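You operate a simulated robot arm through the tools that you are given. There is no shell and no other tool.

Carry out the task below with a simulated robot arm. There is one attempt and no reset: what you move stays moved.

## Task
Drain the wash tray, wipe out the sludge and refill it.
Fine: tray drain tap open till it is empty, then closed; wipe with the white pad and put it back; pump clean fluid about up to the red line. What is to be rubbed or washed off counts as gone when no trace of it is left.
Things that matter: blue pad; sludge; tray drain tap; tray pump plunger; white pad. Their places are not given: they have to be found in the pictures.

The check looks at the end state, three seconds after you hand in, the way a careful person would. Anything else that was tipped, shoved, dropped, spilled or broken makes it a failure.

## Robot
A 7-joint arm with a two-finger parallel gripper, fixed in place. Base frame: the origin is at the foot of the arm, x ahead of it, y to its left, z up; the work surface is at about z = 888. Units: mm, rad, N and s.
Its first joint turns from -2.897 to 2.897 rad. Payload 4.4 kg.
The TCP is the grasp point between the finger pads, 23 mm short of the fingertips. In the tool frame z runs along the fingers and y along their closing line. The gripper opens to 94 mm. The fingers are 38 mm wide and 10 mm thick; the gripper's body (54 by 96 mm) begins 39 mm behind the TCP.
Orientation is told as [roll, pitch, yaw] about the base's x, y, z axes, in that order, counted from this pose: with the fingers straight down and closing along the base's y, the tool's x points along the base's -x, its y along +y and its z along -z.

## Interface
- The arm moves only by the tool drive_tool. Its argument "targets" is a list of rows, each a list of 7 numbers: the shift along the tool's x, y, z in cm, then the turn, a rotation vector about the tool's x, y, z in rad, then the closure, from 0 (fully open) to 1 (shut). In form: [[tx, ty, tz, wx, wy, wz, grip], ...]. A call has 1 to 20 rows; each row is the pose to reach, as a shift and turn from the pose commanded when the call began, along the tool's axes at that moment. Rows are played at 5 a second. More than 50 mm and 0.15 rad between two rows, or a gripper value outside its range, and nothing of the call is played. Where a pose cannot be reached the arm comes as near as it can. A force on the tool above 90 N (or 10 N above the force at the start of the call, whichever is more), or a blocked arm, ends the call early, and 0.2 s more pass. The fingers move at their own pace (about 72 mm/s each) and stop on an object; they squeeze with about 27 N. The grip force told is the motor's: it shows also when the fingers shut on nothing. Time passes only in rows, and 0.2 s behind the last, so rows that repeat a pose let the fingers close. The reply holds the time, the measured pose of the TCP, the force on the tool along the base axes, the opening and the grip force, in the units named above and with some noise, with the torque about the TCP (base axes, N m) and any sound that the robot's microphone picked up, and new pictures: "views" is both (left out), scene, wrist or none.
- Cameras (640 x 400 px; columns grow to the right, rows downward): "scene" is fixed at [56.3, -509.5, 1658.6]; the picture's right is [0.48, -0.88, 0.00], its down [-0.43, -0.24, -0.87] and it looks along [0.76, 0.42, -0.50] (base axes); focal length 330 px, centre (320, 200). "wrist" rides on the gripper at [86, 16, -74] in the tool frame; the picture's right is [-0.18, 0.98, 0.00], its down [-0.58, -0.11, -0.81] and it looks along [-0.79, -0.15, 0.59] (tool axes); focal length 243 px, centre (320, 200).
- measure_at(camera, pixels): for up to 12 pixels [column, row] of the newest picture of that camera ("zoom" is the newest enlarged one), the place [x, y, z] in the base frame of the surface seen there, good to about 2 mm, but the place of the scene camera against the robot may be out by one fixed shift of up to 25 mm in any direction. The clock stands still meanwhile.
- enlarge(camera, box): a new picture of the part [left, top, right, bottom] of that camera's present view, enlarged. The clock stands still meanwhile.
- finish_job(): hands the job in; it is judged then, once.

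Open the gripper and draw the arm clear of the work before you hand the job in, unless the task says otherwise.

The tools are called after "Emit:" by a JSON object that holds its "op" and its "data". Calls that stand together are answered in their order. drive_tool: Moves the arm, as the interface text tells. Its arguments: {"type":"object","properties":{"targets":{"type":"array","items":{"type":"array","items":{"type":"number"}}},"views":{"type":"string","enum":["both","scene","wrist","none"]}},"required":["targets"]} The other tools are called the same way: measure_at (camera, pixels) gives the place of the surface under pixels of a picture; enlarge (camera, box) takes an enlarged picture of a part of a camera's view; finish_job () hands the job in.

At the start:

```text
time_s: 0.0
tcp_pos: [791.7, 11.5, 1318.9]
ee_rot: [0.0, 0.0, -0.001]
force: [-0.3, 0.4, 0.7]
ft_torque: [0.01, 0.0, -0.03]
width: 94.1
grip_force: 0.1
```

scene: 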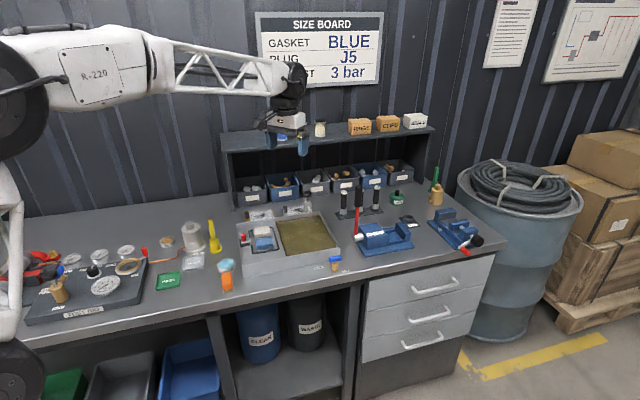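
wrist: 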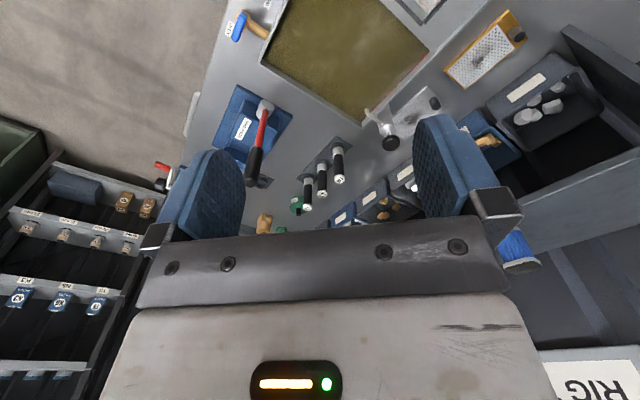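

The scene picture shows the wash tray around (290,240) with sludge at (310,235) and a pad near (262,240). I enlarge the tray area and the surroundings to identify the tap, plunger and pads.

Emit:
{"op": "enlarge", "data": {"camera": "scene", "box": [220, 190, 380, 290]}}

Emit:
{"op": "enlarge", "data": {"camera": "wrist", "box": [200, 0, 520, 200]}}

```text
4.00 times, centred on (300, 240) of scene
```

zoom: 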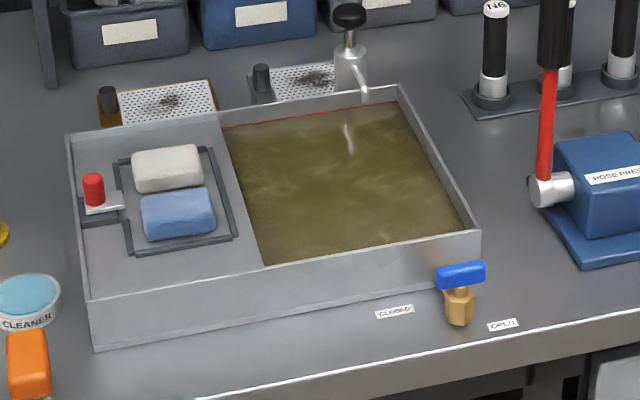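

```text
2.00 times, centred on (360, 100) of wrist
```

zoom: 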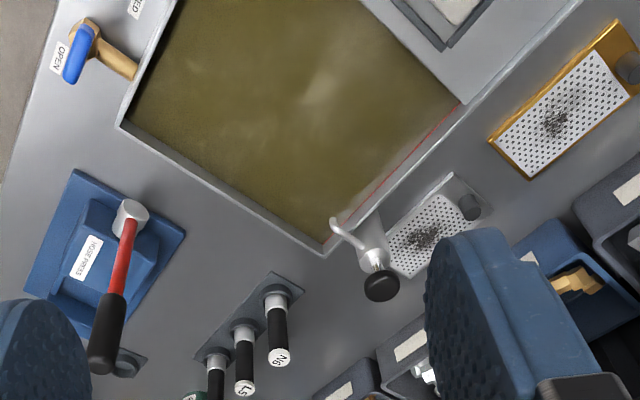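

The pump with a black knob stands behind the basin, the blue-handled tap is at the front, and the pads sit on the deck in a frame with a red knob. I zoom in closer on each of them.

Emit:
{"op": "enlarge", "data": {"camera": "scene", "box": [232, 215, 296, 255]}}

Emit:
{"op": "enlarge", "data": {"camera": "scene", "box": [306, 245, 362, 280]}}

Emit:
{"op": "enlarge", "data": {"camera": "scene", "box": [280, 180, 344, 220]}}

Emit:
{"op": "enlarge", "data": {"camera": "wrist", "box": [210, 0, 306, 60]}}

```text
10.00 times, centred on (264, 235) of scene
```

zoom: 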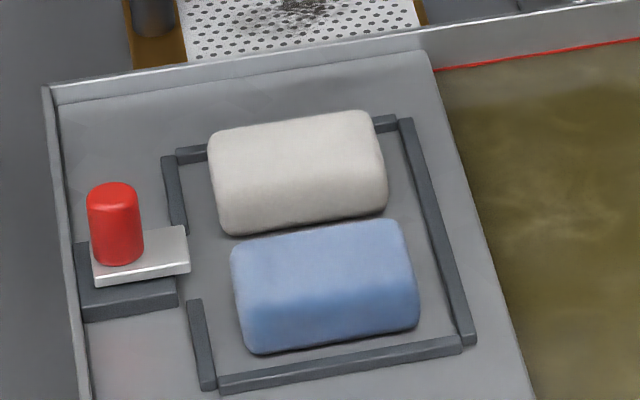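

```text
11.43 times, centred on (334, 262) of scene
```

zoom: 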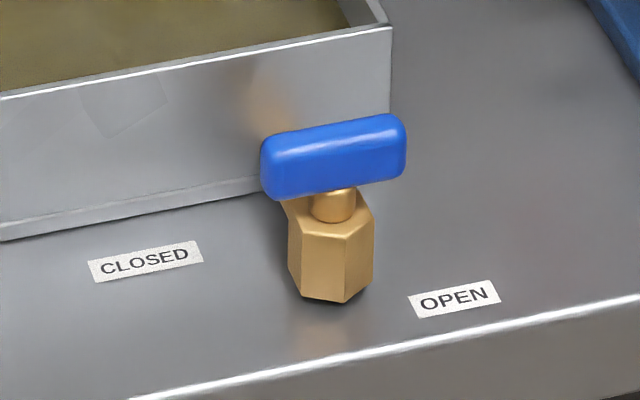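

```text
10.00 times, centred on (312, 200) of scene
```

zoom: 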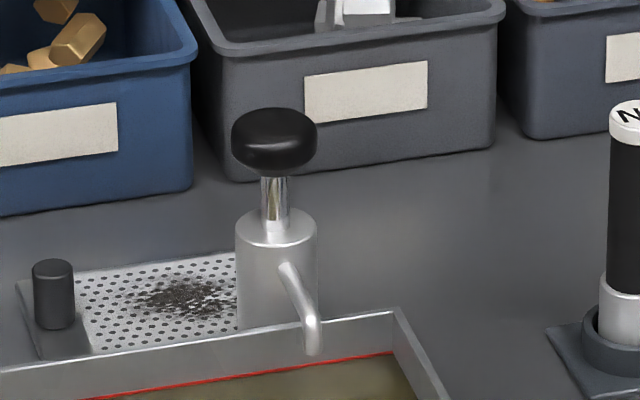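

```text
6.67 times, centred on (258, 30) of wrist
```

zoom: 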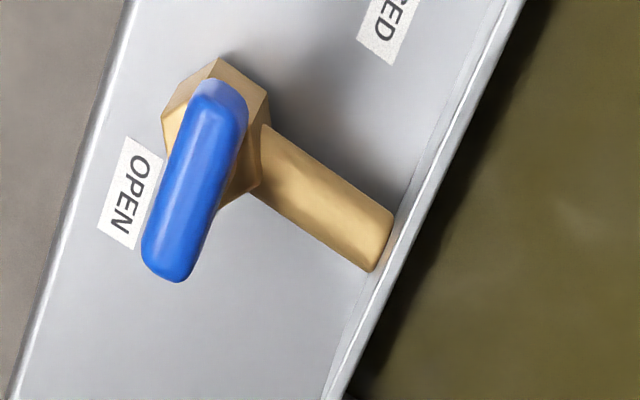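

The last zoom is the wrist view of the tap; I measure the handle ends, the hex body, the labels and the pipe there, and other key points from the scene picture.

Emit:
{"op": "measure_at", "data": {"camera": "zoom", "pixels": [[230, 100], [195, 170], [165, 260], [125, 190], [385, 30], [240, 70], [320, 200], [375, 240], [50, 300], [450, 150], [420, 150], [240, 190]]}}

Emit:
{"op": "measure_at", "data": {"camera": "scene", "pixels": [[334, 259], [329, 260], [341, 258], [319, 268], [346, 271], [308, 194], [262, 232], [264, 244], [243, 238], [310, 240], [289, 258], [338, 247]]}}

```text
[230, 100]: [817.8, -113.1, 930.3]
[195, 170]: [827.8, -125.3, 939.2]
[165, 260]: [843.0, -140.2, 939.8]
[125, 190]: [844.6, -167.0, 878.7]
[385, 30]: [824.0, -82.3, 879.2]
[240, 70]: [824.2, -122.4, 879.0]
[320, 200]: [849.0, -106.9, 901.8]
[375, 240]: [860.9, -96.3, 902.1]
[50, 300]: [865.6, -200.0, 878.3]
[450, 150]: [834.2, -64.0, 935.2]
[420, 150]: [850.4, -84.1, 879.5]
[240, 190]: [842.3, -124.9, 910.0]
```

```text
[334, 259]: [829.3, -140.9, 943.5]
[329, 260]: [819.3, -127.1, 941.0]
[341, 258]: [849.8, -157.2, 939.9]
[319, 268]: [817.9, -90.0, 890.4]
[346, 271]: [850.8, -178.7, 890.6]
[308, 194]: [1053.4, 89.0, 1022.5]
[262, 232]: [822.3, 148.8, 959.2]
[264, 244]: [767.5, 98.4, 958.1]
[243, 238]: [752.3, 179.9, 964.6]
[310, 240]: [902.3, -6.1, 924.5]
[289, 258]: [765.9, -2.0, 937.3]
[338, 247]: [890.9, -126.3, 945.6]
```

The tray is turned about 45° in the base frame. I re-enlarge the tray in the scene view and measure walls, deck, pads, red knob and pump in it.

Emit:
{"op": "enlarge", "data": {"camera": "scene", "box": [228, 180, 356, 280]}}

```text
4.00 times, centred on (292, 230) of scene
```

zoom: 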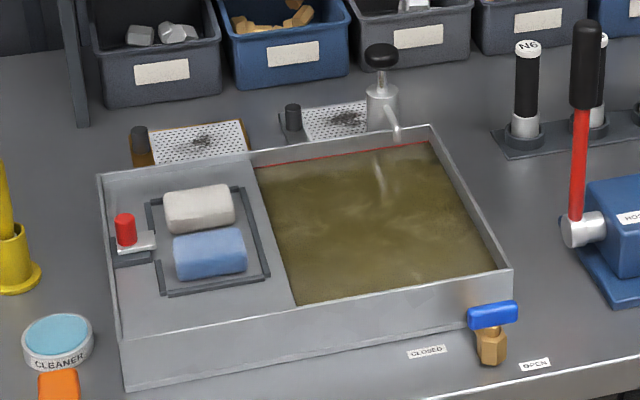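

Now I measure tray corners, deck, liquid surface and pump points in this zoom.

Emit:
{"op": "measure_at", "data": {"camera": "zoom", "pixels": [[99, 176], [122, 339], [508, 270], [430, 126], [290, 290], [262, 180], [380, 220], [440, 260], [381, 50], [381, 100], [397, 134], [200, 330]]}}

Emit:
{"op": "measure_at", "data": {"camera": "zoom", "pixels": [[200, 200], [172, 198], [228, 195], [210, 245], [180, 250], [240, 245], [125, 220], [140, 245], [130, 262], [200, 290], [150, 310], [130, 200]]}}

```text
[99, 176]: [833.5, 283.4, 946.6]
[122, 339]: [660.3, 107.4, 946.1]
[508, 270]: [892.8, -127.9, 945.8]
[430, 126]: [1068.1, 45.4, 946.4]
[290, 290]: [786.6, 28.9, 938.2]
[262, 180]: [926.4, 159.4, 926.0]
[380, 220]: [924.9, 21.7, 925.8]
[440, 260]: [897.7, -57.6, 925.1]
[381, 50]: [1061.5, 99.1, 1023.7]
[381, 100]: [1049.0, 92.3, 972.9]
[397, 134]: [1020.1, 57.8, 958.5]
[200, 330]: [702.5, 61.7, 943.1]
```

```text
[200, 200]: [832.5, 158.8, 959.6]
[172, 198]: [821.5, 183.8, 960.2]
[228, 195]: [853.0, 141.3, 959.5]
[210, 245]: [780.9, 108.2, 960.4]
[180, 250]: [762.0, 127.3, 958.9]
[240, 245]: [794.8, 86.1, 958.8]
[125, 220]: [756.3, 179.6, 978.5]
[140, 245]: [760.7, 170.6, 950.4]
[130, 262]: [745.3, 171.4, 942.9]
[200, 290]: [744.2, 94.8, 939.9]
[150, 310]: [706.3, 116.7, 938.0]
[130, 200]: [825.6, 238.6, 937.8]
```

The rim, deck and liquid sit at about z 946/938/925 in scene measure (wrist reads about 11 mm lower, so the scene camera has a shift). I move the arm down and turn it −45° in yaw so that the wrist camera looks at the tap from the left along the tray front.

Emit:
{"op": "drive_tool", "data": {"targets": [[1.4, -0.2, 4.3, 0, 0, 0.131, 0], [2.8, -0.4, 8.6, 0, 0, 0.262, 0], [4.2, -0.6, 12.9, 0, 0, 0.393, 0], [5.6, -0.8, 17.2, 0, 0, 0.524, 0], [7.0, -1.0, 21.5, 0, 0, 0.654, 0], [8.6, -1.2, 25.9, 0, 0, 0.785, 0], [8.6, -1.2, 25.9, 0, 0, 0.785, 0]], "views": "both"}}

```text
time_s: 1.6
tcp_pos: [707.8, -2.0, 1059.5]
ee_rot: [-0.001, 0.0, -0.787]
force: [-0.7, -0.7, -0.3]
ft_torque: [0.02, 0.01, -0.06]
width: 94.0
grip_force: 0.1
```

scene: 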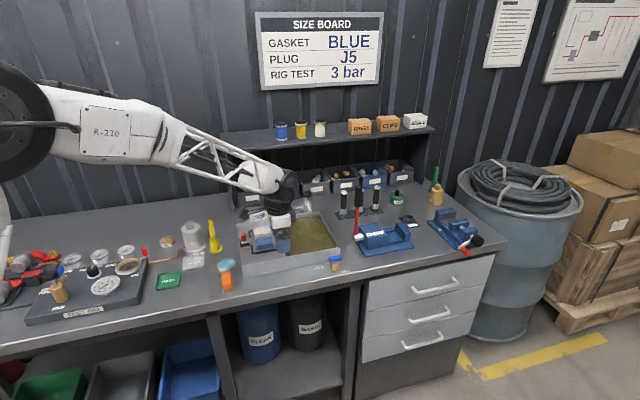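
wrist: 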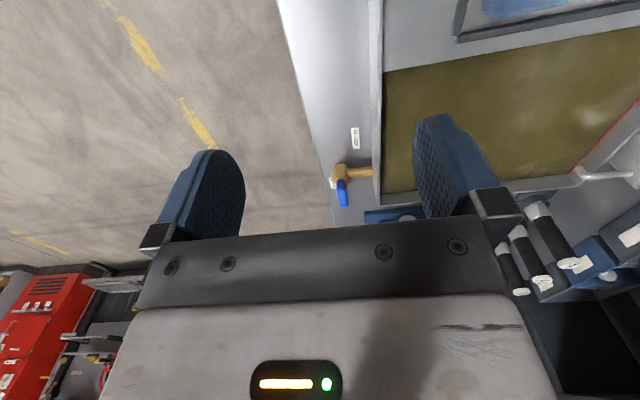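

The tap is now at about (342,180) in the wrist picture. I enlarge it to see the handle, stem and label positions.

Emit:
{"op": "enlarge", "data": {"camera": "wrist", "box": [300, 115, 396, 215]}}

```text
4.00 times, centred on (348, 165) of wrist
```

zoom: 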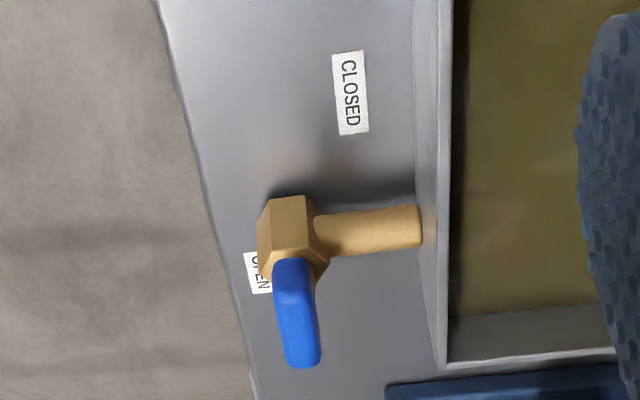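

I measure the handle top ends, hex body, pipe, and labels in this zoom.

Emit:
{"op": "measure_at", "data": {"camera": "zoom", "pixels": [[292, 266], [298, 300], [304, 340], [308, 362], [285, 300], [312, 300], [290, 210], [270, 240], [315, 240], [370, 230], [350, 92], [258, 275]]}}

Emit:
{"op": "measure_at", "data": {"camera": "scene", "pixels": [[329, 259], [340, 257], [334, 258], [335, 263], [334, 268], [337, 270], [330, 268], [319, 268], [346, 271], [320, 252], [337, 248], [310, 254]]}}

```text
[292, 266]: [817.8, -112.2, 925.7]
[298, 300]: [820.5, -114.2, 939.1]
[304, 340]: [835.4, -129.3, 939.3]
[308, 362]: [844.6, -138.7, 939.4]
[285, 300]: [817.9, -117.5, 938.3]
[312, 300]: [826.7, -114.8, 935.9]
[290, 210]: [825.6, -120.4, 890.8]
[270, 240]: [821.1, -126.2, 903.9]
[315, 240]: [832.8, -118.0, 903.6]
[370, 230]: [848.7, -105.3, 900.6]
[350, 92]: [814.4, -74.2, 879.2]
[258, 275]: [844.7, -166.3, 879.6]
```

```text
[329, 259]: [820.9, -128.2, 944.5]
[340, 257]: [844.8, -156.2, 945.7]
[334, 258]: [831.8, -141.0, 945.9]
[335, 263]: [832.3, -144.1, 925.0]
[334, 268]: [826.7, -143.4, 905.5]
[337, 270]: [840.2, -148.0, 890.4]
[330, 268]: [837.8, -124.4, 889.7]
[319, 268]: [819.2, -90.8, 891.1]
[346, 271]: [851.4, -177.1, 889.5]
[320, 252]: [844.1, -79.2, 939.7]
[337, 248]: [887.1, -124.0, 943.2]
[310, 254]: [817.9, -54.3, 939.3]
```

The handle is a T-bar centred near (832,−127,~933) along the tray front, with the drain pipe running from it to the tray wall. I check the hose press and its lever for clearance before going in.

Emit:
{"op": "measure_at", "data": {"camera": "scene", "pixels": [[357, 215], [358, 192], [356, 238], [372, 232], [360, 246], [343, 206], [343, 214], [226, 272], [193, 262], [320, 245], [356, 225], [390, 232]]}}

Emit:
{"op": "enlarge", "data": {"camera": "scene", "box": [300, 180, 428, 280]}}

```text
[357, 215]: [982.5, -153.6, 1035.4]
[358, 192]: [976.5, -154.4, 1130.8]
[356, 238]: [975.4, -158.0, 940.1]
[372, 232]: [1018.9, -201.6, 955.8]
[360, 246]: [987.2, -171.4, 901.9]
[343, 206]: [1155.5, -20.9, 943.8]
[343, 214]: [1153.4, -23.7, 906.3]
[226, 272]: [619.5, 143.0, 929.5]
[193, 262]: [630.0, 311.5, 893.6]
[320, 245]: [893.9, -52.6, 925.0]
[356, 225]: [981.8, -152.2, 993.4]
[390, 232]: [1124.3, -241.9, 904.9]
```

```text
4.00 times, centred on (364, 230) of scene
```

zoom: 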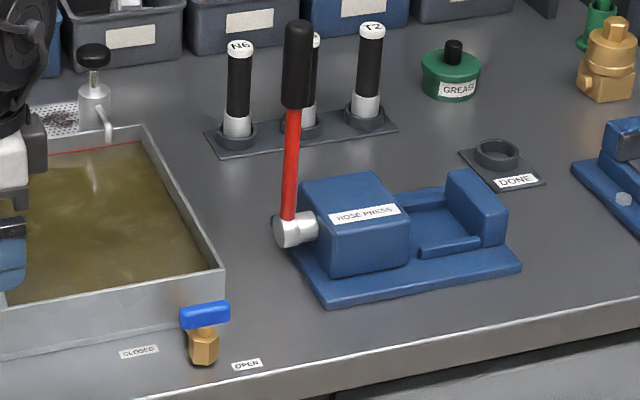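

The press lever is about 150 mm away from the tap, fine. I move over the tap at z≈1010, narrowing the fingers to 40 mm so they will clear the tray wall.

Emit:
{"op": "drive_tool", "data": {"targets": [[-4.4, 0, 1.2, 0, 0, 0, 0.3], [-8.8, 0, 2.4, 0, 0, 0, 0.57], [-13.2, 0, 3.7, 0, 0, 0, 0.57], [-17.6, 0, 5.0, 0, 0, 0, 0.57], [-17.6, 0, 5.0, 0, 0, 0, 0.57]], "views": "both"}}

```text
time_s: 2.8
tcp_pos: [832.9, -127.6, 1008.4]
ee_rot: [-0.001, 0.0, -0.787]
force: [0.3, -0.8, 0.5]
ft_torque: [0.01, -0.01, 0.05]
width: 40.4
grip_force: 0.0
```

scene: 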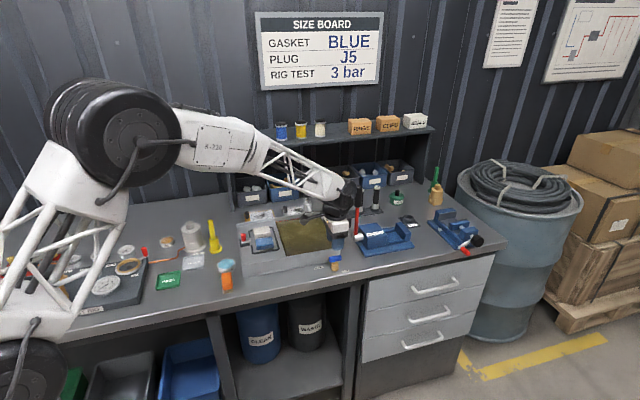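
wrist: 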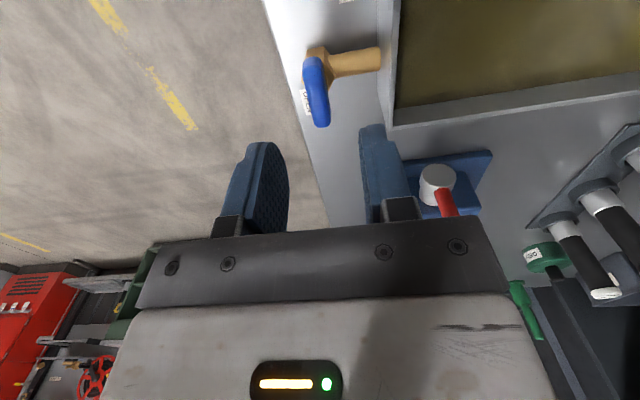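

I measure the handle from this nearer wrist view (handle at about (316,90)) to get its exact centre and angle.

Emit:
{"op": "enlarge", "data": {"camera": "wrist", "box": [268, 30, 396, 140]}}

```text
3.64 times, centred on (332, 85) of wrist
```

zoom: 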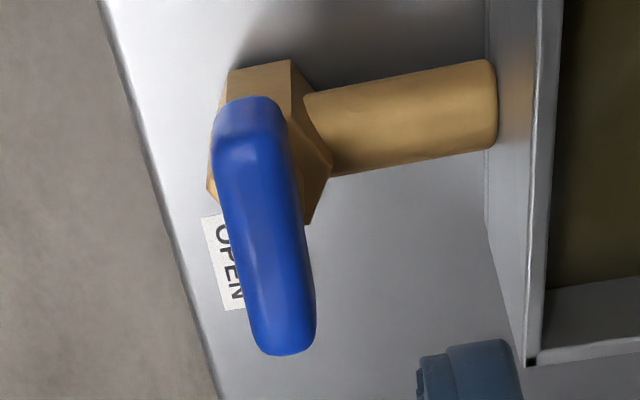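

Emit:
{"op": "measure_at", "data": {"camera": "zoom", "pixels": [[250, 115], [250, 160], [265, 230], [285, 320], [290, 345], [225, 165], [275, 165], [245, 260], [305, 260], [280, 70], [400, 100], [535, 355]]}}

```text
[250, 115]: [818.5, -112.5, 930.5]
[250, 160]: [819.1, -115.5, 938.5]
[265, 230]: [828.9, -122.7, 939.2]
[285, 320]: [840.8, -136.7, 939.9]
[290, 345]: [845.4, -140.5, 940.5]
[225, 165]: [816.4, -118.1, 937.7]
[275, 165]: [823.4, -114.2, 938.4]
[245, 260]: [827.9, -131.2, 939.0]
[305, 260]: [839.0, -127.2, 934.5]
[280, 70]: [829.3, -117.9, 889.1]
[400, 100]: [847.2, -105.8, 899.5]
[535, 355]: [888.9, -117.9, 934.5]
```

The handle centre is at (831.8,−127), angle −45°, top at z≈940, and the TCP is right above it. I lower to z≈937 (fingertips above the hex body) with the fingers still at 40 mm.

Emit:
{"op": "drive_tool", "data": {"targets": [[0.1, 0, 3.0, 0, 0, 0, 0.57], [0.1, 0, 5.5, 0, 0, 0, 0.57], [0.1, 0, 7.2, 0, 0, 0, 0.57], [0.1, 0, 7.2, 0, 0, 0, 0.57]], "views": "wrist"}}

```text
time_s: 3.8
tcp_pos: [830.9, -125.2, 936.4]
ee_rot: [0.0, 0.0, -0.786]
force: [-0.8, 0.5, -0.2]
ft_torque: [0.0, 0.01, 0.0]
width: 40.1
grip_force: 0.0
```

wrist: 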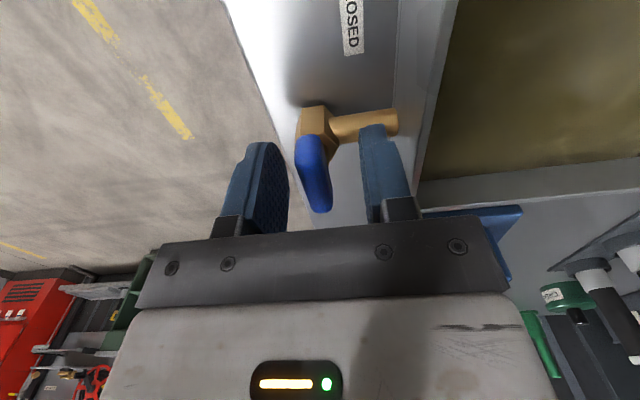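

The handle sits between the fingers at (316,170). I close the gripper on it.

Emit:
{"op": "drive_tool", "data": {"targets": [[0.1, 0, 7.2, 0, 0, 0, 0.75]], "views": "none"}}

```text
refused: row 1 steps farther than a row can; nothing moved
```

The shifts count from the current commanded pose, so I close with zero shift.

Emit:
{"op": "drive_tool", "data": {"targets": [[0, 0, 0, 0, 0, 0, 0.75], [0, 0, 0, 0, 0, 0, 1.0], [0, 0, 0, 0, 0, 0, 1.0]], "views": "wrist"}}

```text
time_s: 4.6
tcp_pos: [828.6, -126.0, 936.9]
ee_rot: [-0.004, 0.001, -0.787]
force: [-65.6, -45.0, 18.5]
ft_torque: [0.09, 0.71, -0.22]
width: 12.9
grip_force: 44.4
```

wrist: 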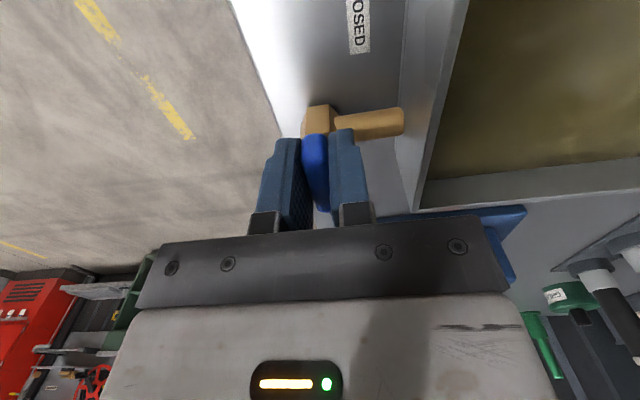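

The grip holds (12.9 mm) but there is an 80 N side force toward −tool y, since the handle lies about 2–3 mm off centre. I shift the commanded pose to relieve it.

Emit:
{"op": "drive_tool", "data": {"targets": [[0, -0.1, 0, 0, 0, 0, 1.0], [0, -0.2, 0, 0, 0, 0, 1.0], [0, -0.25, 0, 0, 0, 0, 1.0]], "views": "none"}}

```text
time_s: 5.4
tcp_pos: [828.9, -126.6, 937.8]
ee_rot: [0.001, 0.001, -0.785]
force: [-18.2, -69.9, -7.6]
ft_torque: [-0.43, -0.01, -0.31]
width: 12.8
grip_force: 44.4
```

Side force is still about 62 N toward −tool y and −36 N along tool x. I ease the commanded pose further that way.

Emit:
{"op": "drive_tool", "data": {"targets": [[-0.05, -0.1, 0, 0, 0, 0, 1.0], [-0.1, -0.2, 0, 0, 0, 0, 1.0], [-0.1, -0.2, 0, 0, 0, 0, 1.0]], "views": "none"}}

```text
time_s: 6.2
tcp_pos: [828.1, -127.8, 939.0]
ee_rot: [0.002, 0.0, -0.783]
force: [24.1, -18.8, -20.6]
ft_torque: [-0.38, -0.24, 0.02]
width: 12.9
grip_force: 45.0
```

The lateral force is now about zero; leftover friction forces remain. I open briefly and re-close so the grip starts relaxed.

Emit:
{"op": "drive_tool", "data": {"targets": [[0, 0, 0, 0, 0, 0, 0.75], [0, 0, 0, 0, 0, 0, 0.75], [0, 0, 0, 0, 0, 0, 1.0], [0, 0, 0, 0, 0, 0, 1.0]], "views": "wrist"}}

```text
time_s: 7.2
tcp_pos: [828.5, -125.7, 937.7]
ee_rot: [0.002, 0.0, -0.783]
force: [25.1, 28.8, -2.4]
ft_torque: [0.37, 0.11, 0.24]
width: 12.5
grip_force: 45.2
```

wrist: 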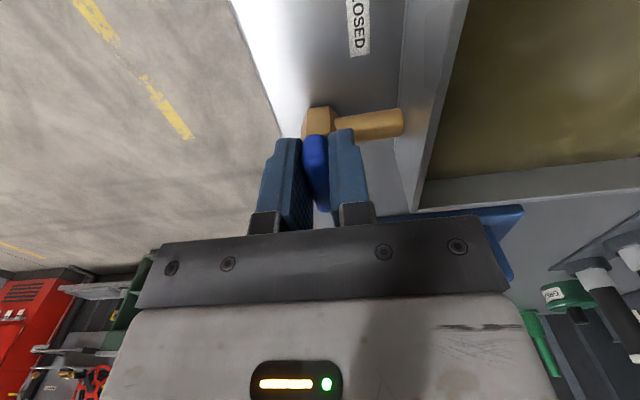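

Force now is +38 N along tool y, so the true centre is about 1 mm back. I shift by +1.1 mm in y and then try a small turn of −0.12 rad about tool z (counter-clockwise seen from above), reading the torque.

Emit:
{"op": "drive_tool", "data": {"targets": [[0, 0.11, 0, 0, 0, 0, 1.0], [0, 0.11, 0, 0, 0, -0.06, 1.0], [0, 0.11, 0, 0, 0, -0.12, 1.0], [0, 0.11, 0, 0, 0, -0.12, 1.0]], "views": "wrist"}}

```text
time_s: 8.2
tcp_pos: [827.5, -126.6, 937.8]
ee_rot: [0.001, 0.001, -0.665]
force: [-19.7, 2.0, 18.5]
ft_torque: [-0.39, -0.38, -0.06]
width: 12.8
grip_force: 45.3
```

wrist: 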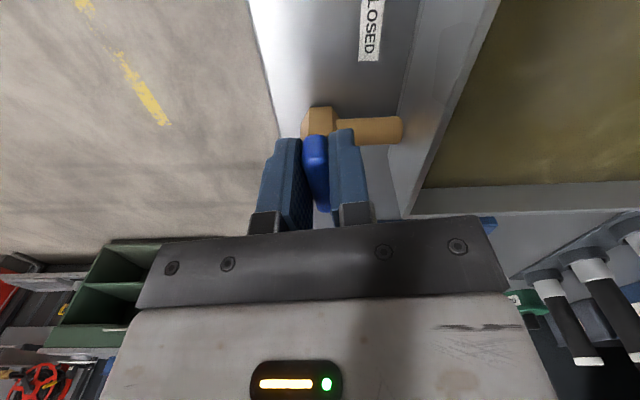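

The handle followed (yaw −0.665, almost no torque), so counter-clockwise is the free direction. I continue in steps, moving the TCP slightly along an arc since the pivot seems about 3 mm ahead of the TCP.

Emit:
{"op": "drive_tool", "data": {"targets": [[0, -0.04, 0, 0, 0, -0.13, 1.0], [-0.01, -0.08, 0, 0, 0, -0.26, 1.0], [-0.02, -0.12, 0, 0, 0, -0.39, 1.0], [-0.02, -0.12, 0, 0, 0, -0.39, 1.0]], "views": "wrist"}}

```text
time_s: 9.2
tcp_pos: [827.2, -128.5, 938.8]
ee_rot: [0.002, 0.002, -0.274]
force: [-34.8, -22.3, 25.2]
ft_torque: [-0.17, 0.24, -0.17]
width: 12.7
grip_force: 44.7
```

wrist: 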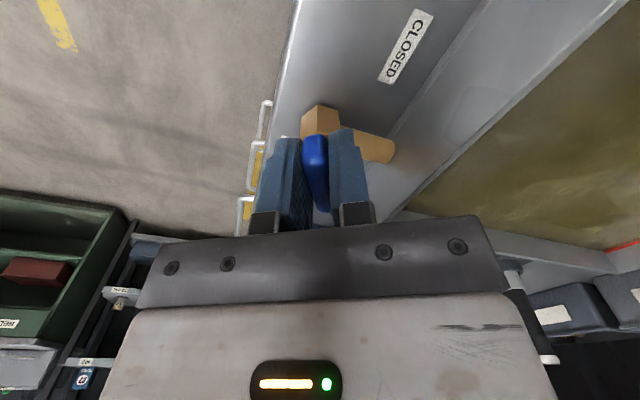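

It keeps turning with the handle. I continue another 0.53 rad with a small y relief.

Emit:
{"op": "drive_tool", "data": {"targets": [[0, -0.1, 0, 0, 0, -0.13, 1.0], [0, -0.15, 0, 0, 0, -0.26, 1.0], [0.0, -0.19, 0, 0, 0, -0.4, 1.0], [0.0, -0.23, 0, 0, 0, -0.53, 1.0], [0.0, -0.23, 0, 0, 0, -0.53, 1.0]], "views": "wrist"}}

```text
time_s: 10.4
tcp_pos: [826.2, -131.7, 938.7]
ee_rot: [0.0, -0.002, 0.257]
force: [-14.4, -63.5, 9.2]
ft_torque: [-0.49, 0.34, -0.31]
width: 12.8
grip_force: 45.7
```

wrist: 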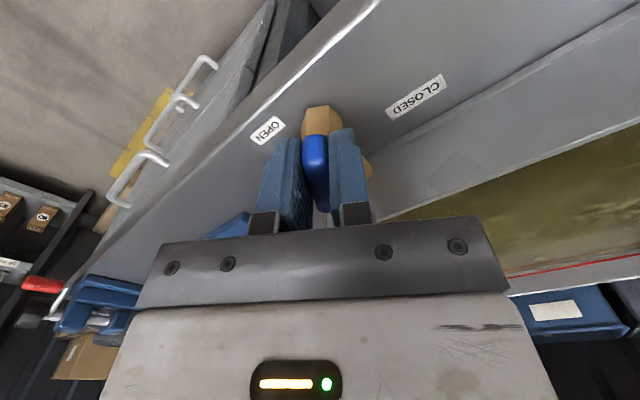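

The handle now points between the labels; the side force shows the pivot is about 6 mm ahead of the TCP. I continue the last 0.53 rad to yaw ≈ +0.785 with more y relief.

Emit:
{"op": "drive_tool", "data": {"targets": [[0, -0.16, 0, 0, 0, 0, 1.0], [0, -0.24, 0, 0, 0, -0.13, 1.0], [0, -0.32, 0, 0, 0, -0.26, 1.0], [0.0, -0.39, 0, 0, 0, -0.4, 1.0], [0.0, -0.45, 0, 0, 0, -0.51, 1.0], [0.0, -0.45, 0, 0, 0, -0.51, 1.0]], "views": "both"}}

```text
time_s: 11.8
tcp_pos: [828.5, -132.6, 937.4]
ee_rot: [0.0, 0.0, 0.765]
force: [1.9, -19.0, -4.2]
ft_torque: [0.51, -0.73, -0.09]
width: 12.8
grip_force: 45.2
```

scene: 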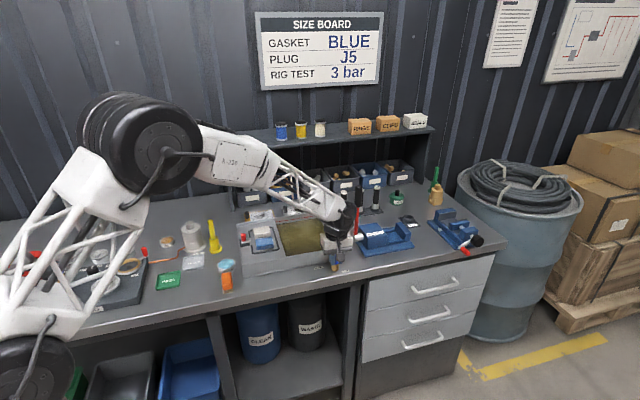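
wrist: 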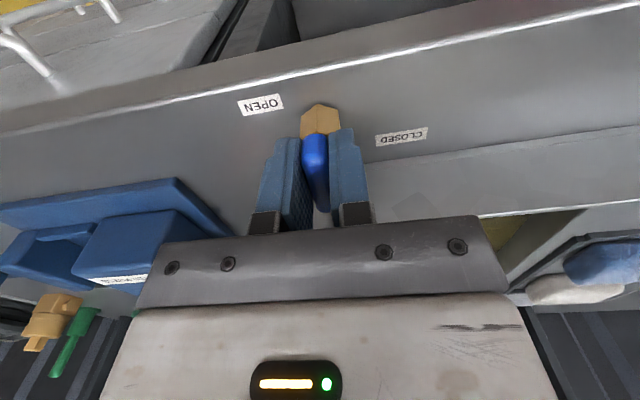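

The handle is now aligned with the pipe at yaw 0.765 with no stop felt. I zoom on the basin in the scene to see whether the level is dropping.

Emit:
{"op": "enlarge", "data": {"camera": "scene", "box": [228, 190, 356, 280]}}

Emit:
{"op": "measure_at", "data": {"camera": "scene", "pixels": [[300, 235], [310, 228], [295, 245], [305, 245]]}}

```text
4.44 times, centred on (292, 235) of scene
```

zoom: 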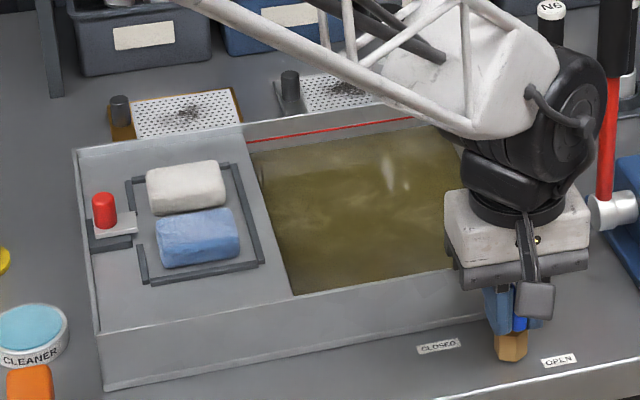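

```text
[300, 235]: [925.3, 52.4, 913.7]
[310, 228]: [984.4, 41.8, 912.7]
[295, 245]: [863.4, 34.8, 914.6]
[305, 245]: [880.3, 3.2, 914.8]
```

The level fell from z≈925 to ≈914 (scene frame), so the tap is open and draining. I hold the pose and wait 4 seconds.

Emit:
{"op": "drive_tool", "data": {"targets": [[0, 0, 0, 0, 0, 0, 1], [0, 0, 0, 0, 0, 0, 1], [0, 0, 0, 0, 0, 0, 1], [0, 0, 0, 0, 0, 0, 1], [0, 0, 0, 0, 0, 0, 1], [0, 0, 0, 0, 0, 0, 1], [0, 0, 0, 0, 0, 0, 1], [0, 0, 0, 0, 0, 0, 1], [0, 0, 0, 0, 0, 0, 1], [0, 0, 0, 0, 0, 0, 1], [0, 0, 0, 0, 0, 0, 1], [0, 0, 0, 0, 0, 0, 1], [0, 0, 0, 0, 0, 0, 1], [0, 0, 0, 0, 0, 0, 1], [0, 0, 0, 0, 0, 0, 1], [0, 0, 0, 0, 0, 0, 1], [0, 0, 0, 0, 0, 0, 1], [0, 0, 0, 0, 0, 0, 1], [0, 0, 0, 0, 0, 0, 1], [0, 0, 0, 0, 0, 0, 1]], "views": "scene"}}

Emit:
{"op": "enlarge", "data": {"camera": "scene", "box": [228, 190, 356, 280]}}

Emit:
{"op": "measure_at", "data": {"camera": "scene", "pixels": [[300, 235], [310, 228], [295, 245], [305, 245]]}}

```text
time_s: 16.0
tcp_pos: [827.9, -132.8, 937.5]
ee_rot: [0.0, 0.001, 0.765]
force: [19.9, 29.9, -13.5]
ft_torque: [0.2, -0.18, 0.06]
width: 12.7
grip_force: 45.8
```

scene: 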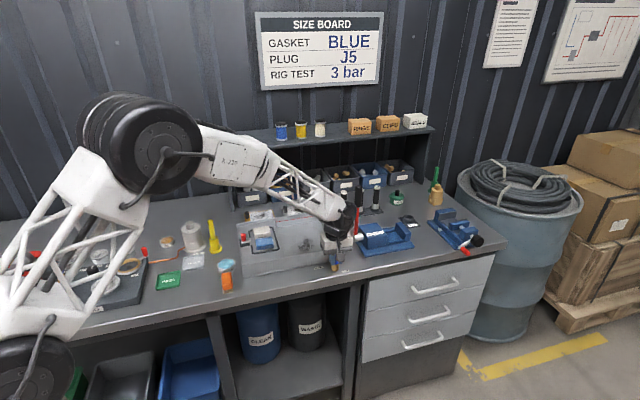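

```text
4.44 times, centred on (292, 235) of scene
```

zoom: 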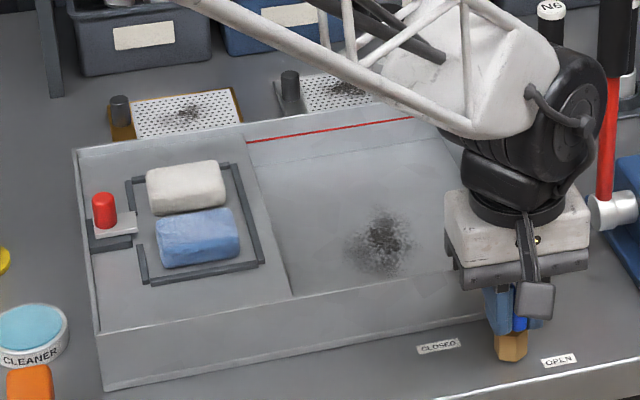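

```text
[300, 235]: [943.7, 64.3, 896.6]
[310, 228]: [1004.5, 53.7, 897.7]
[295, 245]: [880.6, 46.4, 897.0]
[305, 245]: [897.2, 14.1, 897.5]
```

The basin is drained, showing a dark sludge patch on the floor at zoom (385,245), z≈897 in the scene frame. I wait 2 more seconds to make sure it's fully empty and check that the floor reading stays the same.

Emit:
{"op": "drive_tool", "data": {"targets": [[0, 0, 0, 0, 0, 0, 1], [0, 0, 0, 0, 0, 0, 1], [0, 0, 0, 0, 0, 0, 1], [0, 0, 0, 0, 0, 0, 1], [0, 0, 0, 0, 0, 0, 1], [0, 0, 0, 0, 0, 0, 1], [0, 0, 0, 0, 0, 0, 1], [0, 0, 0, 0, 0, 0, 1], [0, 0, 0, 0, 0, 0, 1], [0, 0, 0, 0, 0, 0, 1]], "views": "scene"}}

Emit:
{"op": "measure_at", "data": {"camera": "scene", "pixels": [[300, 235], [310, 228], [295, 245], [305, 245], [314, 245], [318, 238]]}}

Emit:
{"op": "enlarge", "data": {"camera": "scene", "box": [276, 210, 340, 260]}}

```text
time_s: 18.2
tcp_pos: [827.5, -132.5, 938.9]
ee_rot: [0.002, 0.0, 0.766]
force: [17.9, 31.5, -13.4]
ft_torque: [0.26, -0.14, 0.06]
width: 12.7
grip_force: 45.4
```

scene: 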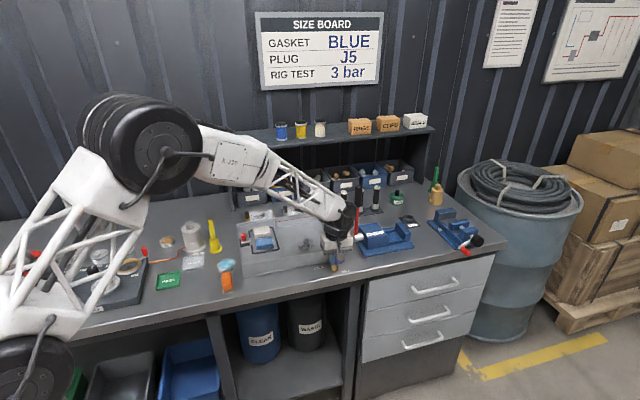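

```text
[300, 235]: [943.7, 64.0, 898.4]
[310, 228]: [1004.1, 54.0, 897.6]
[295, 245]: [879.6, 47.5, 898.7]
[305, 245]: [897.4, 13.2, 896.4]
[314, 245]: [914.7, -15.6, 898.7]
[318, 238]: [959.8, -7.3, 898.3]
```

```text
8.00 times, centred on (308, 235) of scene
```

zoom: 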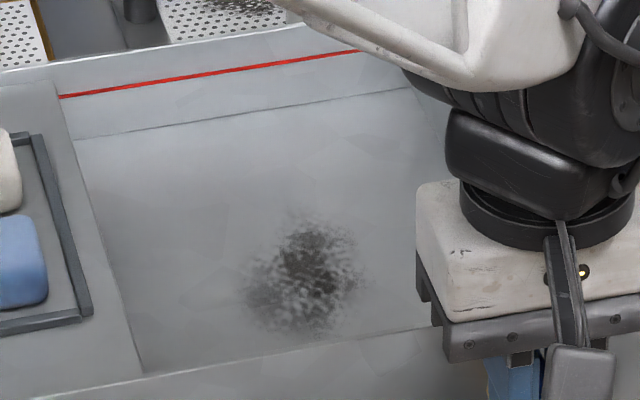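

The floor stays at 897–898, so the basin is empty. I now turn the tap back clockwise (+wz) in steps along the reverse arc.

Emit:
{"op": "drive_tool", "data": {"targets": [[0, 0.065, 0, 0, 0, 0.13, 1], [-0.02, 0.13, 0, 0, 0, 0.26, 1], [-0.04, 0.19, 0, 0, 0, 0.39, 1], [-0.07, 0.25, 0, 0, 0, 0.52, 1], [-0.07, 0.25, 0, 0, 0, 0.52, 1]], "views": "none"}}

```text
time_s: 19.4
tcp_pos: [826.4, -131.5, 937.8]
ee_rot: [0.001, -0.001, 0.245]
force: [-10.8, 40.3, 3.3]
ft_torque: [0.27, 0.15, 0.23]
width: 12.8
grip_force: 45.2
```

Force is about +42 N along tool y, so I add 1.2 mm there and continue another 0.52 rad.

Emit:
{"op": "drive_tool", "data": {"targets": [[0, 0.12, 0, 0, 0, 0, 1], [0, 0.185, 0, 0, 0, 0.13, 1], [-0.02, 0.25, 0, 0, 0, 0.26, 1], [-0.04, 0.31, 0, 0, 0, 0.39, 1], [-0.07, 0.37, 0, 0, 0, 0.52, 1], [-0.07, 0.37, 0, 0, 0, 0.52, 1]], "views": "none"}}

```text
time_s: 20.8
tcp_pos: [826.9, -128.7, 937.6]
ee_rot: [0.002, 0.001, -0.276]
force: [33.1, -4.1, -18.5]
ft_torque: [0.01, -0.31, 0.03]
width: 12.9
grip_force: 45.0
```

Forces are fine. I turn the last 0.52 rad back to the closed position.

Emit:
{"op": "drive_tool", "data": {"targets": [[-0.02, 0.065, 0, 0, 0, 0.13, 1], [-0.04, 0.13, 0, 0, 0, 0.26, 1], [-0.06, 0.19, 0, 0, 0, 0.39, 1], [-0.08, 0.25, 0, 0, 0, 0.52, 1], [-0.08, 0.25, 0, 0, 0, 0.52, 1]], "views": "wrist"}}

```text
time_s: 22.0
tcp_pos: [828.6, -126.7, 939.2]
ee_rot: [-0.002, -0.001, -0.796]
force: [27.5, -17.2, -13.6]
ft_torque: [0.25, 0.23, 0.62]
width: 12.9
grip_force: 45.4
```

wrist: 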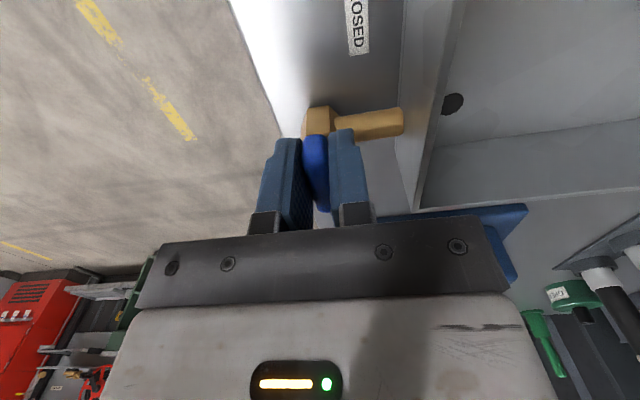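

Torque rises to 0.62 N·m at yaw −0.796, so the handle is back against its closed stop. I release to 40 mm and lift straight up.

Emit:
{"op": "drive_tool", "data": {"targets": [[0, 0, 0, 0, 0, 0, 0.6], [0, 0, 0, 0, 0, 0, 0.57], [0, 0, -3, 0, 0, 0, 0.57], [0, 0, -7, 0, 0, 0, 0.57], [0, 0, -12, 0, 0, 0, 0.57], [0, 0, -12, 0, 0, 0, 0.57]], "views": "both"}}

Emit:
{"op": "enlarge", "data": {"camera": "wrist", "box": [260, 0, 420, 100]}}

```text
time_s: 23.4
tcp_pos: [826.3, -126.0, 1059.0]
ee_rot: [0.002, 0.0, -0.794]
force: [-0.4, 0.1, -0.4]
ft_torque: [0.0, 0.01, 0.03]
width: 40.2
grip_force: 0.0
```

scene: 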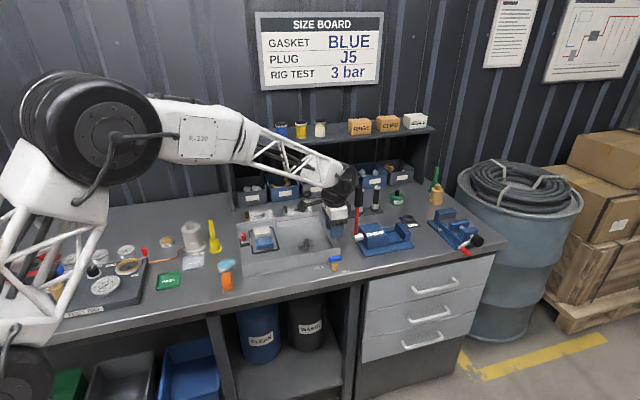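
wrist: 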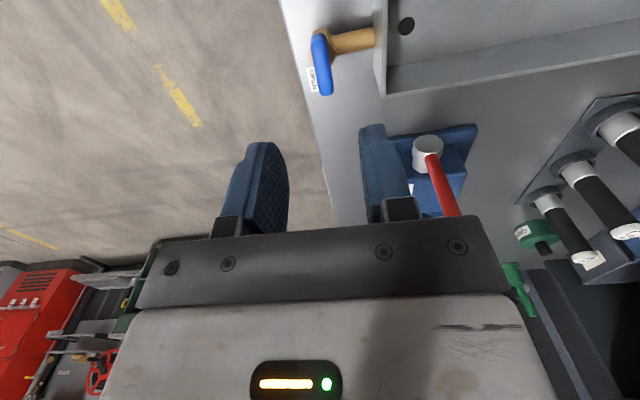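

```text
4.00 times, centred on (340, 50) of wrist
```

zoom: 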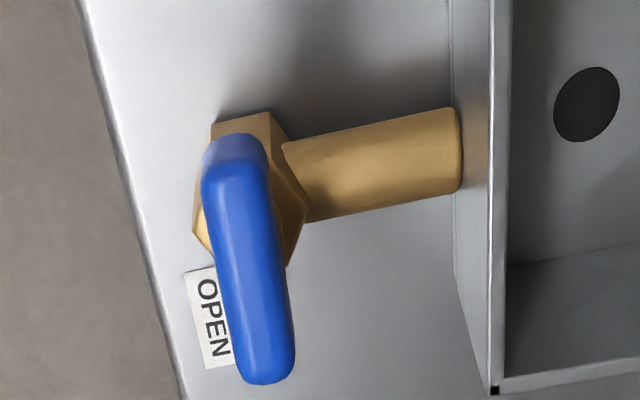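

The tap is closed and the sludge and drain hole are visible. Next I go to view the pads: move to about (720,63,1021) with yaw +0.78 so the wrist camera looks across the deck toward the pads.

Emit:
{"op": "drive_tool", "data": {"targets": [[1.9, 0.52, 0.3, 0, 0, -0.143, 0.57], [3.8, 1.04, 0.6, 0, 0, -0.286, 0.57], [5.7, 1.55, 1.0, 0, 0, -0.43, 0.57], [7.6, 2.07, 1.4, 0, 0, -0.573, 0.57], [9.5, 2.6, 1.7, 0, 0, -0.716, 0.57], [11.4, 3.1, 2.0, 0, 0, -0.86, 0.57], [13.3, 3.6, 2.4, 0, 0, -1.0, 0.57], [15.2, 4.1, 2.7, 0, 0, -1.145, 0.4], [17.1, 4.7, 3.0, 0, 0, -1.288, 0.3], [19.0, 5.2, 3.4, 0, 0, -1.432, 0.2], [20.9, 5.7, 3.8, 0, 0, -1.575, 0], [20.9, 5.7, 3.8, 0, 0, -1.575, 0]], "views": "both"}}

Emit:
{"op": "enlarge", "data": {"camera": "wrist", "box": [200, 60, 440, 220]}}

```text
time_s: 26.0
tcp_pos: [721.8, 64.7, 1019.7]
ee_rot: [0.001, 0.0, 0.782]
force: [-0.1, -0.1, 0.2]
ft_torque: [0.03, -0.01, -0.02]
width: 94.2
grip_force: 0.1
```

scene: 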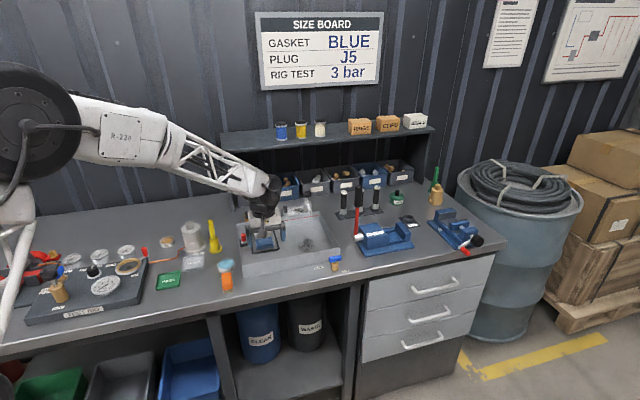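
wrist: 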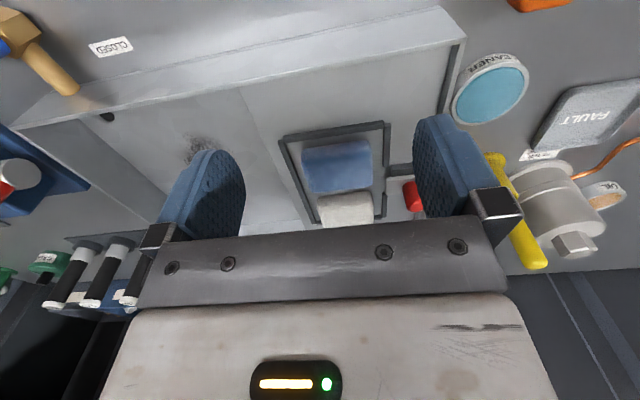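

```text
2.50 times, centred on (320, 140) of wrist
```

zoom: 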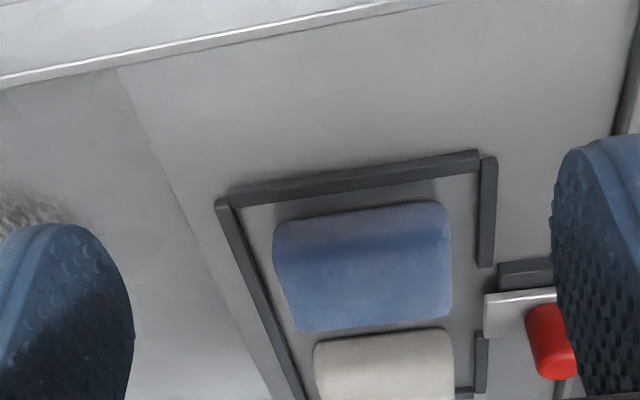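

The blue and white pads lie in a low frame; the red-knobbed bolt ends left of the pads and doesn't cover them. I measure pads, frame bars and bolt.

Emit:
{"op": "measure_at", "data": {"camera": "zoom", "pixels": [[360, 260], [280, 240], [445, 230], [370, 220], [380, 320], [385, 370], [330, 360], [450, 350], [490, 200], [470, 160], [485, 365], [275, 340]]}}

Emit:
{"op": "measure_at", "data": {"camera": "zoom", "pixels": [[465, 390], [495, 315], [550, 370], [540, 310], [400, 170], [235, 240], [290, 385], [420, 190], [468, 300], [385, 392], [150, 150], [560, 100]]}}

```text
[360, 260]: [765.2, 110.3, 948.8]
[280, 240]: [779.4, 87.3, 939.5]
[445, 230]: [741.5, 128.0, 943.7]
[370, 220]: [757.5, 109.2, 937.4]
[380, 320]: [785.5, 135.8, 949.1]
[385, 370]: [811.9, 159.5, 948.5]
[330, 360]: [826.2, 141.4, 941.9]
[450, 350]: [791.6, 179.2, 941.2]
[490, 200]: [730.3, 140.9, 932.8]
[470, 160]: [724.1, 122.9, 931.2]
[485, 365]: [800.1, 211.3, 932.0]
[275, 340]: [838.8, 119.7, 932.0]
```

```text
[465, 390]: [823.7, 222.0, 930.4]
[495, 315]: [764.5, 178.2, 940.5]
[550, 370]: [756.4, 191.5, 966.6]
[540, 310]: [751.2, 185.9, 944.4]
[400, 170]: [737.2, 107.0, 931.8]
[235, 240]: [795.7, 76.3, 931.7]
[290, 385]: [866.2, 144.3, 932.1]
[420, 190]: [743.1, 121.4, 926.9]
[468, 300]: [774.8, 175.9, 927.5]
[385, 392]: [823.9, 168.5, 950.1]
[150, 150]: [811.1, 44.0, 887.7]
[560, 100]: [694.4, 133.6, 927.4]
```

Pads are about 22 mm tall (top z≈949), frame bars only 5 mm high, deck at 927. I move forward over the pads to see the white pad completely.

Emit:
{"op": "drive_tool", "data": {"targets": [[-3, 0, -1.5, 0, 0, 0, 0], [-6, 0, -3, 0, 0, 0, 0], [-6, 0, -3, 0, 0, 0, 0]], "views": "wrist"}}

Emit:
{"op": "enlarge", "data": {"camera": "wrist", "box": [240, 60, 432, 180]}}

```text
time_s: 26.8
tcp_pos: [764.5, 105.9, 1050.9]
ee_rot: [0.0, 0.002, 0.78]
force: [0.5, 0.0, 0.1]
ft_torque: [-0.03, 0.02, -0.02]
width: 94.0
grip_force: 0.1
```

wrist: 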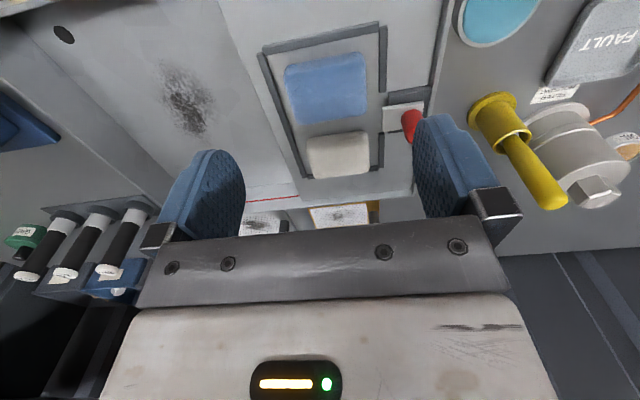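

```text
3.33 times, centred on (336, 120) of wrist
```

zoom: 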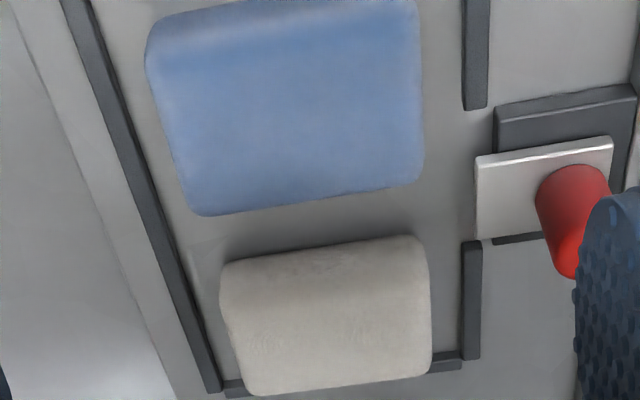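

The white pad is fully visible in the zoom between (222,245) and (432,392). I measure its edges, the sludge patch, and nearby bars.

Emit:
{"op": "measure_at", "data": {"camera": "zoom", "pixels": [[325, 320], [240, 330], [420, 310], [325, 275], [335, 375], [245, 375], [422, 360], [225, 290], [425, 260], [300, 190], [205, 370], [470, 340]]}}

Emit:
{"op": "measure_at", "data": {"camera": "wrist", "pixels": [[186, 100], [165, 75], [205, 130], [165, 110], [208, 95], [180, 65], [195, 135], [240, 190], [64, 34], [120, 70], [220, 60], [275, 196]]}}

```text
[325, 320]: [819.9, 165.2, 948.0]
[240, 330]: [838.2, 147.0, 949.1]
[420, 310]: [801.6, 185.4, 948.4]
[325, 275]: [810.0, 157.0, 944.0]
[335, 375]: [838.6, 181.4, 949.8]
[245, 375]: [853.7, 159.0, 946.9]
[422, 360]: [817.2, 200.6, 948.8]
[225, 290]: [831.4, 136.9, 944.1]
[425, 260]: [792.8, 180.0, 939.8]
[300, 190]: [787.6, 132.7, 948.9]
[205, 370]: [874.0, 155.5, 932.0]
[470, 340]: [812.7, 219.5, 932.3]
```

```text
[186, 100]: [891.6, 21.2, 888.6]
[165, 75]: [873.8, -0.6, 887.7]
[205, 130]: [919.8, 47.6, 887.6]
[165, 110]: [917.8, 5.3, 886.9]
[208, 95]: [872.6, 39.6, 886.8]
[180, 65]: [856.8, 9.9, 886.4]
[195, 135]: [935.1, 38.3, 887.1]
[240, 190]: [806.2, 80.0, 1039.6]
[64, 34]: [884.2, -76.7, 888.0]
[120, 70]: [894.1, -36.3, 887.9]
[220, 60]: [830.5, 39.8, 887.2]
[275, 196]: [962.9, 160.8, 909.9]
```

White pad centre works out to about (824.4,170.4), 59 mm long along the tray front direction and 41 mm wide. I check the bolt plate corner and knob for clearance to the left finger.

Emit:
{"op": "measure_at", "data": {"camera": "zoom", "pixels": [[482, 232], [482, 165], [530, 225], [560, 250], [540, 200], [600, 180], [475, 250], [465, 350], [350, 395], [270, 395], [445, 362], [235, 388]]}}

Emit:
{"op": "enlarge", "data": {"camera": "wrist", "box": [130, 40, 258, 160]}}

```text
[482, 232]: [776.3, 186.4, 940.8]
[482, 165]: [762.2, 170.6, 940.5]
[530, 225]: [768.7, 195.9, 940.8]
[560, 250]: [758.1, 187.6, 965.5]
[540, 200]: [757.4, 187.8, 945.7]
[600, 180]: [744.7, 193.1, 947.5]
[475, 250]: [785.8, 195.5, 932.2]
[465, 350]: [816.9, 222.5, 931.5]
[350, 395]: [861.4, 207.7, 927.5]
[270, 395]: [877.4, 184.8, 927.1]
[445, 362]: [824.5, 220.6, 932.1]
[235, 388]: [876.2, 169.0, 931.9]
```

```text
3.33 times, centred on (194, 100) of wrist
```

zoom: 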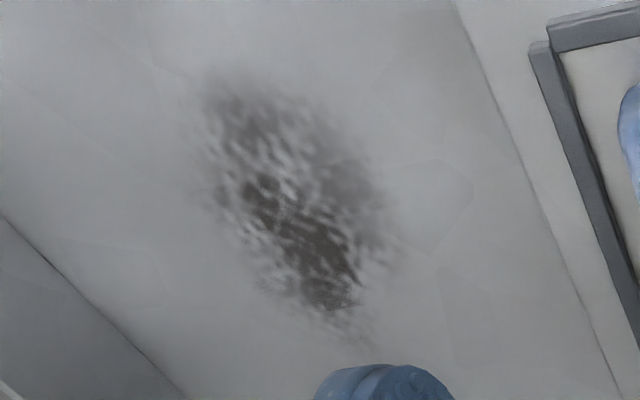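

Plate corner is at tray-u 417, so a 68 mm opening keeps the left finger clear. I measure the sludge patch outline in the zoom.

Emit:
{"op": "measure_at", "data": {"camera": "zoom", "pixels": [[215, 70], [190, 120], [200, 190], [250, 290], [330, 340], [385, 340], [400, 260], [385, 180], [340, 110], [290, 90], [290, 215], [195, 90]]}}

Emit:
{"op": "measure_at", "data": {"camera": "zoom", "pixels": [[450, 5], [530, 200], [600, 360], [40, 255], [150, 370], [475, 60], [5, 225], [560, 280]]}}

```text
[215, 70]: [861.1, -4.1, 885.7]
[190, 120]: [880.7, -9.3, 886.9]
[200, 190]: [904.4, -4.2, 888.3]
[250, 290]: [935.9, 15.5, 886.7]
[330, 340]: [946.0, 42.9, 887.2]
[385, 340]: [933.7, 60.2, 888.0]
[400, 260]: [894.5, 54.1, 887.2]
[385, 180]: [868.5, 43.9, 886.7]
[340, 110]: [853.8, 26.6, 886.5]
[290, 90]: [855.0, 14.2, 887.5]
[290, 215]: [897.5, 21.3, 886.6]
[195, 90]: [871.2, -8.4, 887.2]
```

```text
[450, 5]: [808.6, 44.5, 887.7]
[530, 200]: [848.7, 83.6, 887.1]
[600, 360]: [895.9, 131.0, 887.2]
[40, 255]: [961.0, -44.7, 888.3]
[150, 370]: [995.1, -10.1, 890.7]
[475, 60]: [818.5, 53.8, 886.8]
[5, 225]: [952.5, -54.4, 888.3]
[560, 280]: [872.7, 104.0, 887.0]
```

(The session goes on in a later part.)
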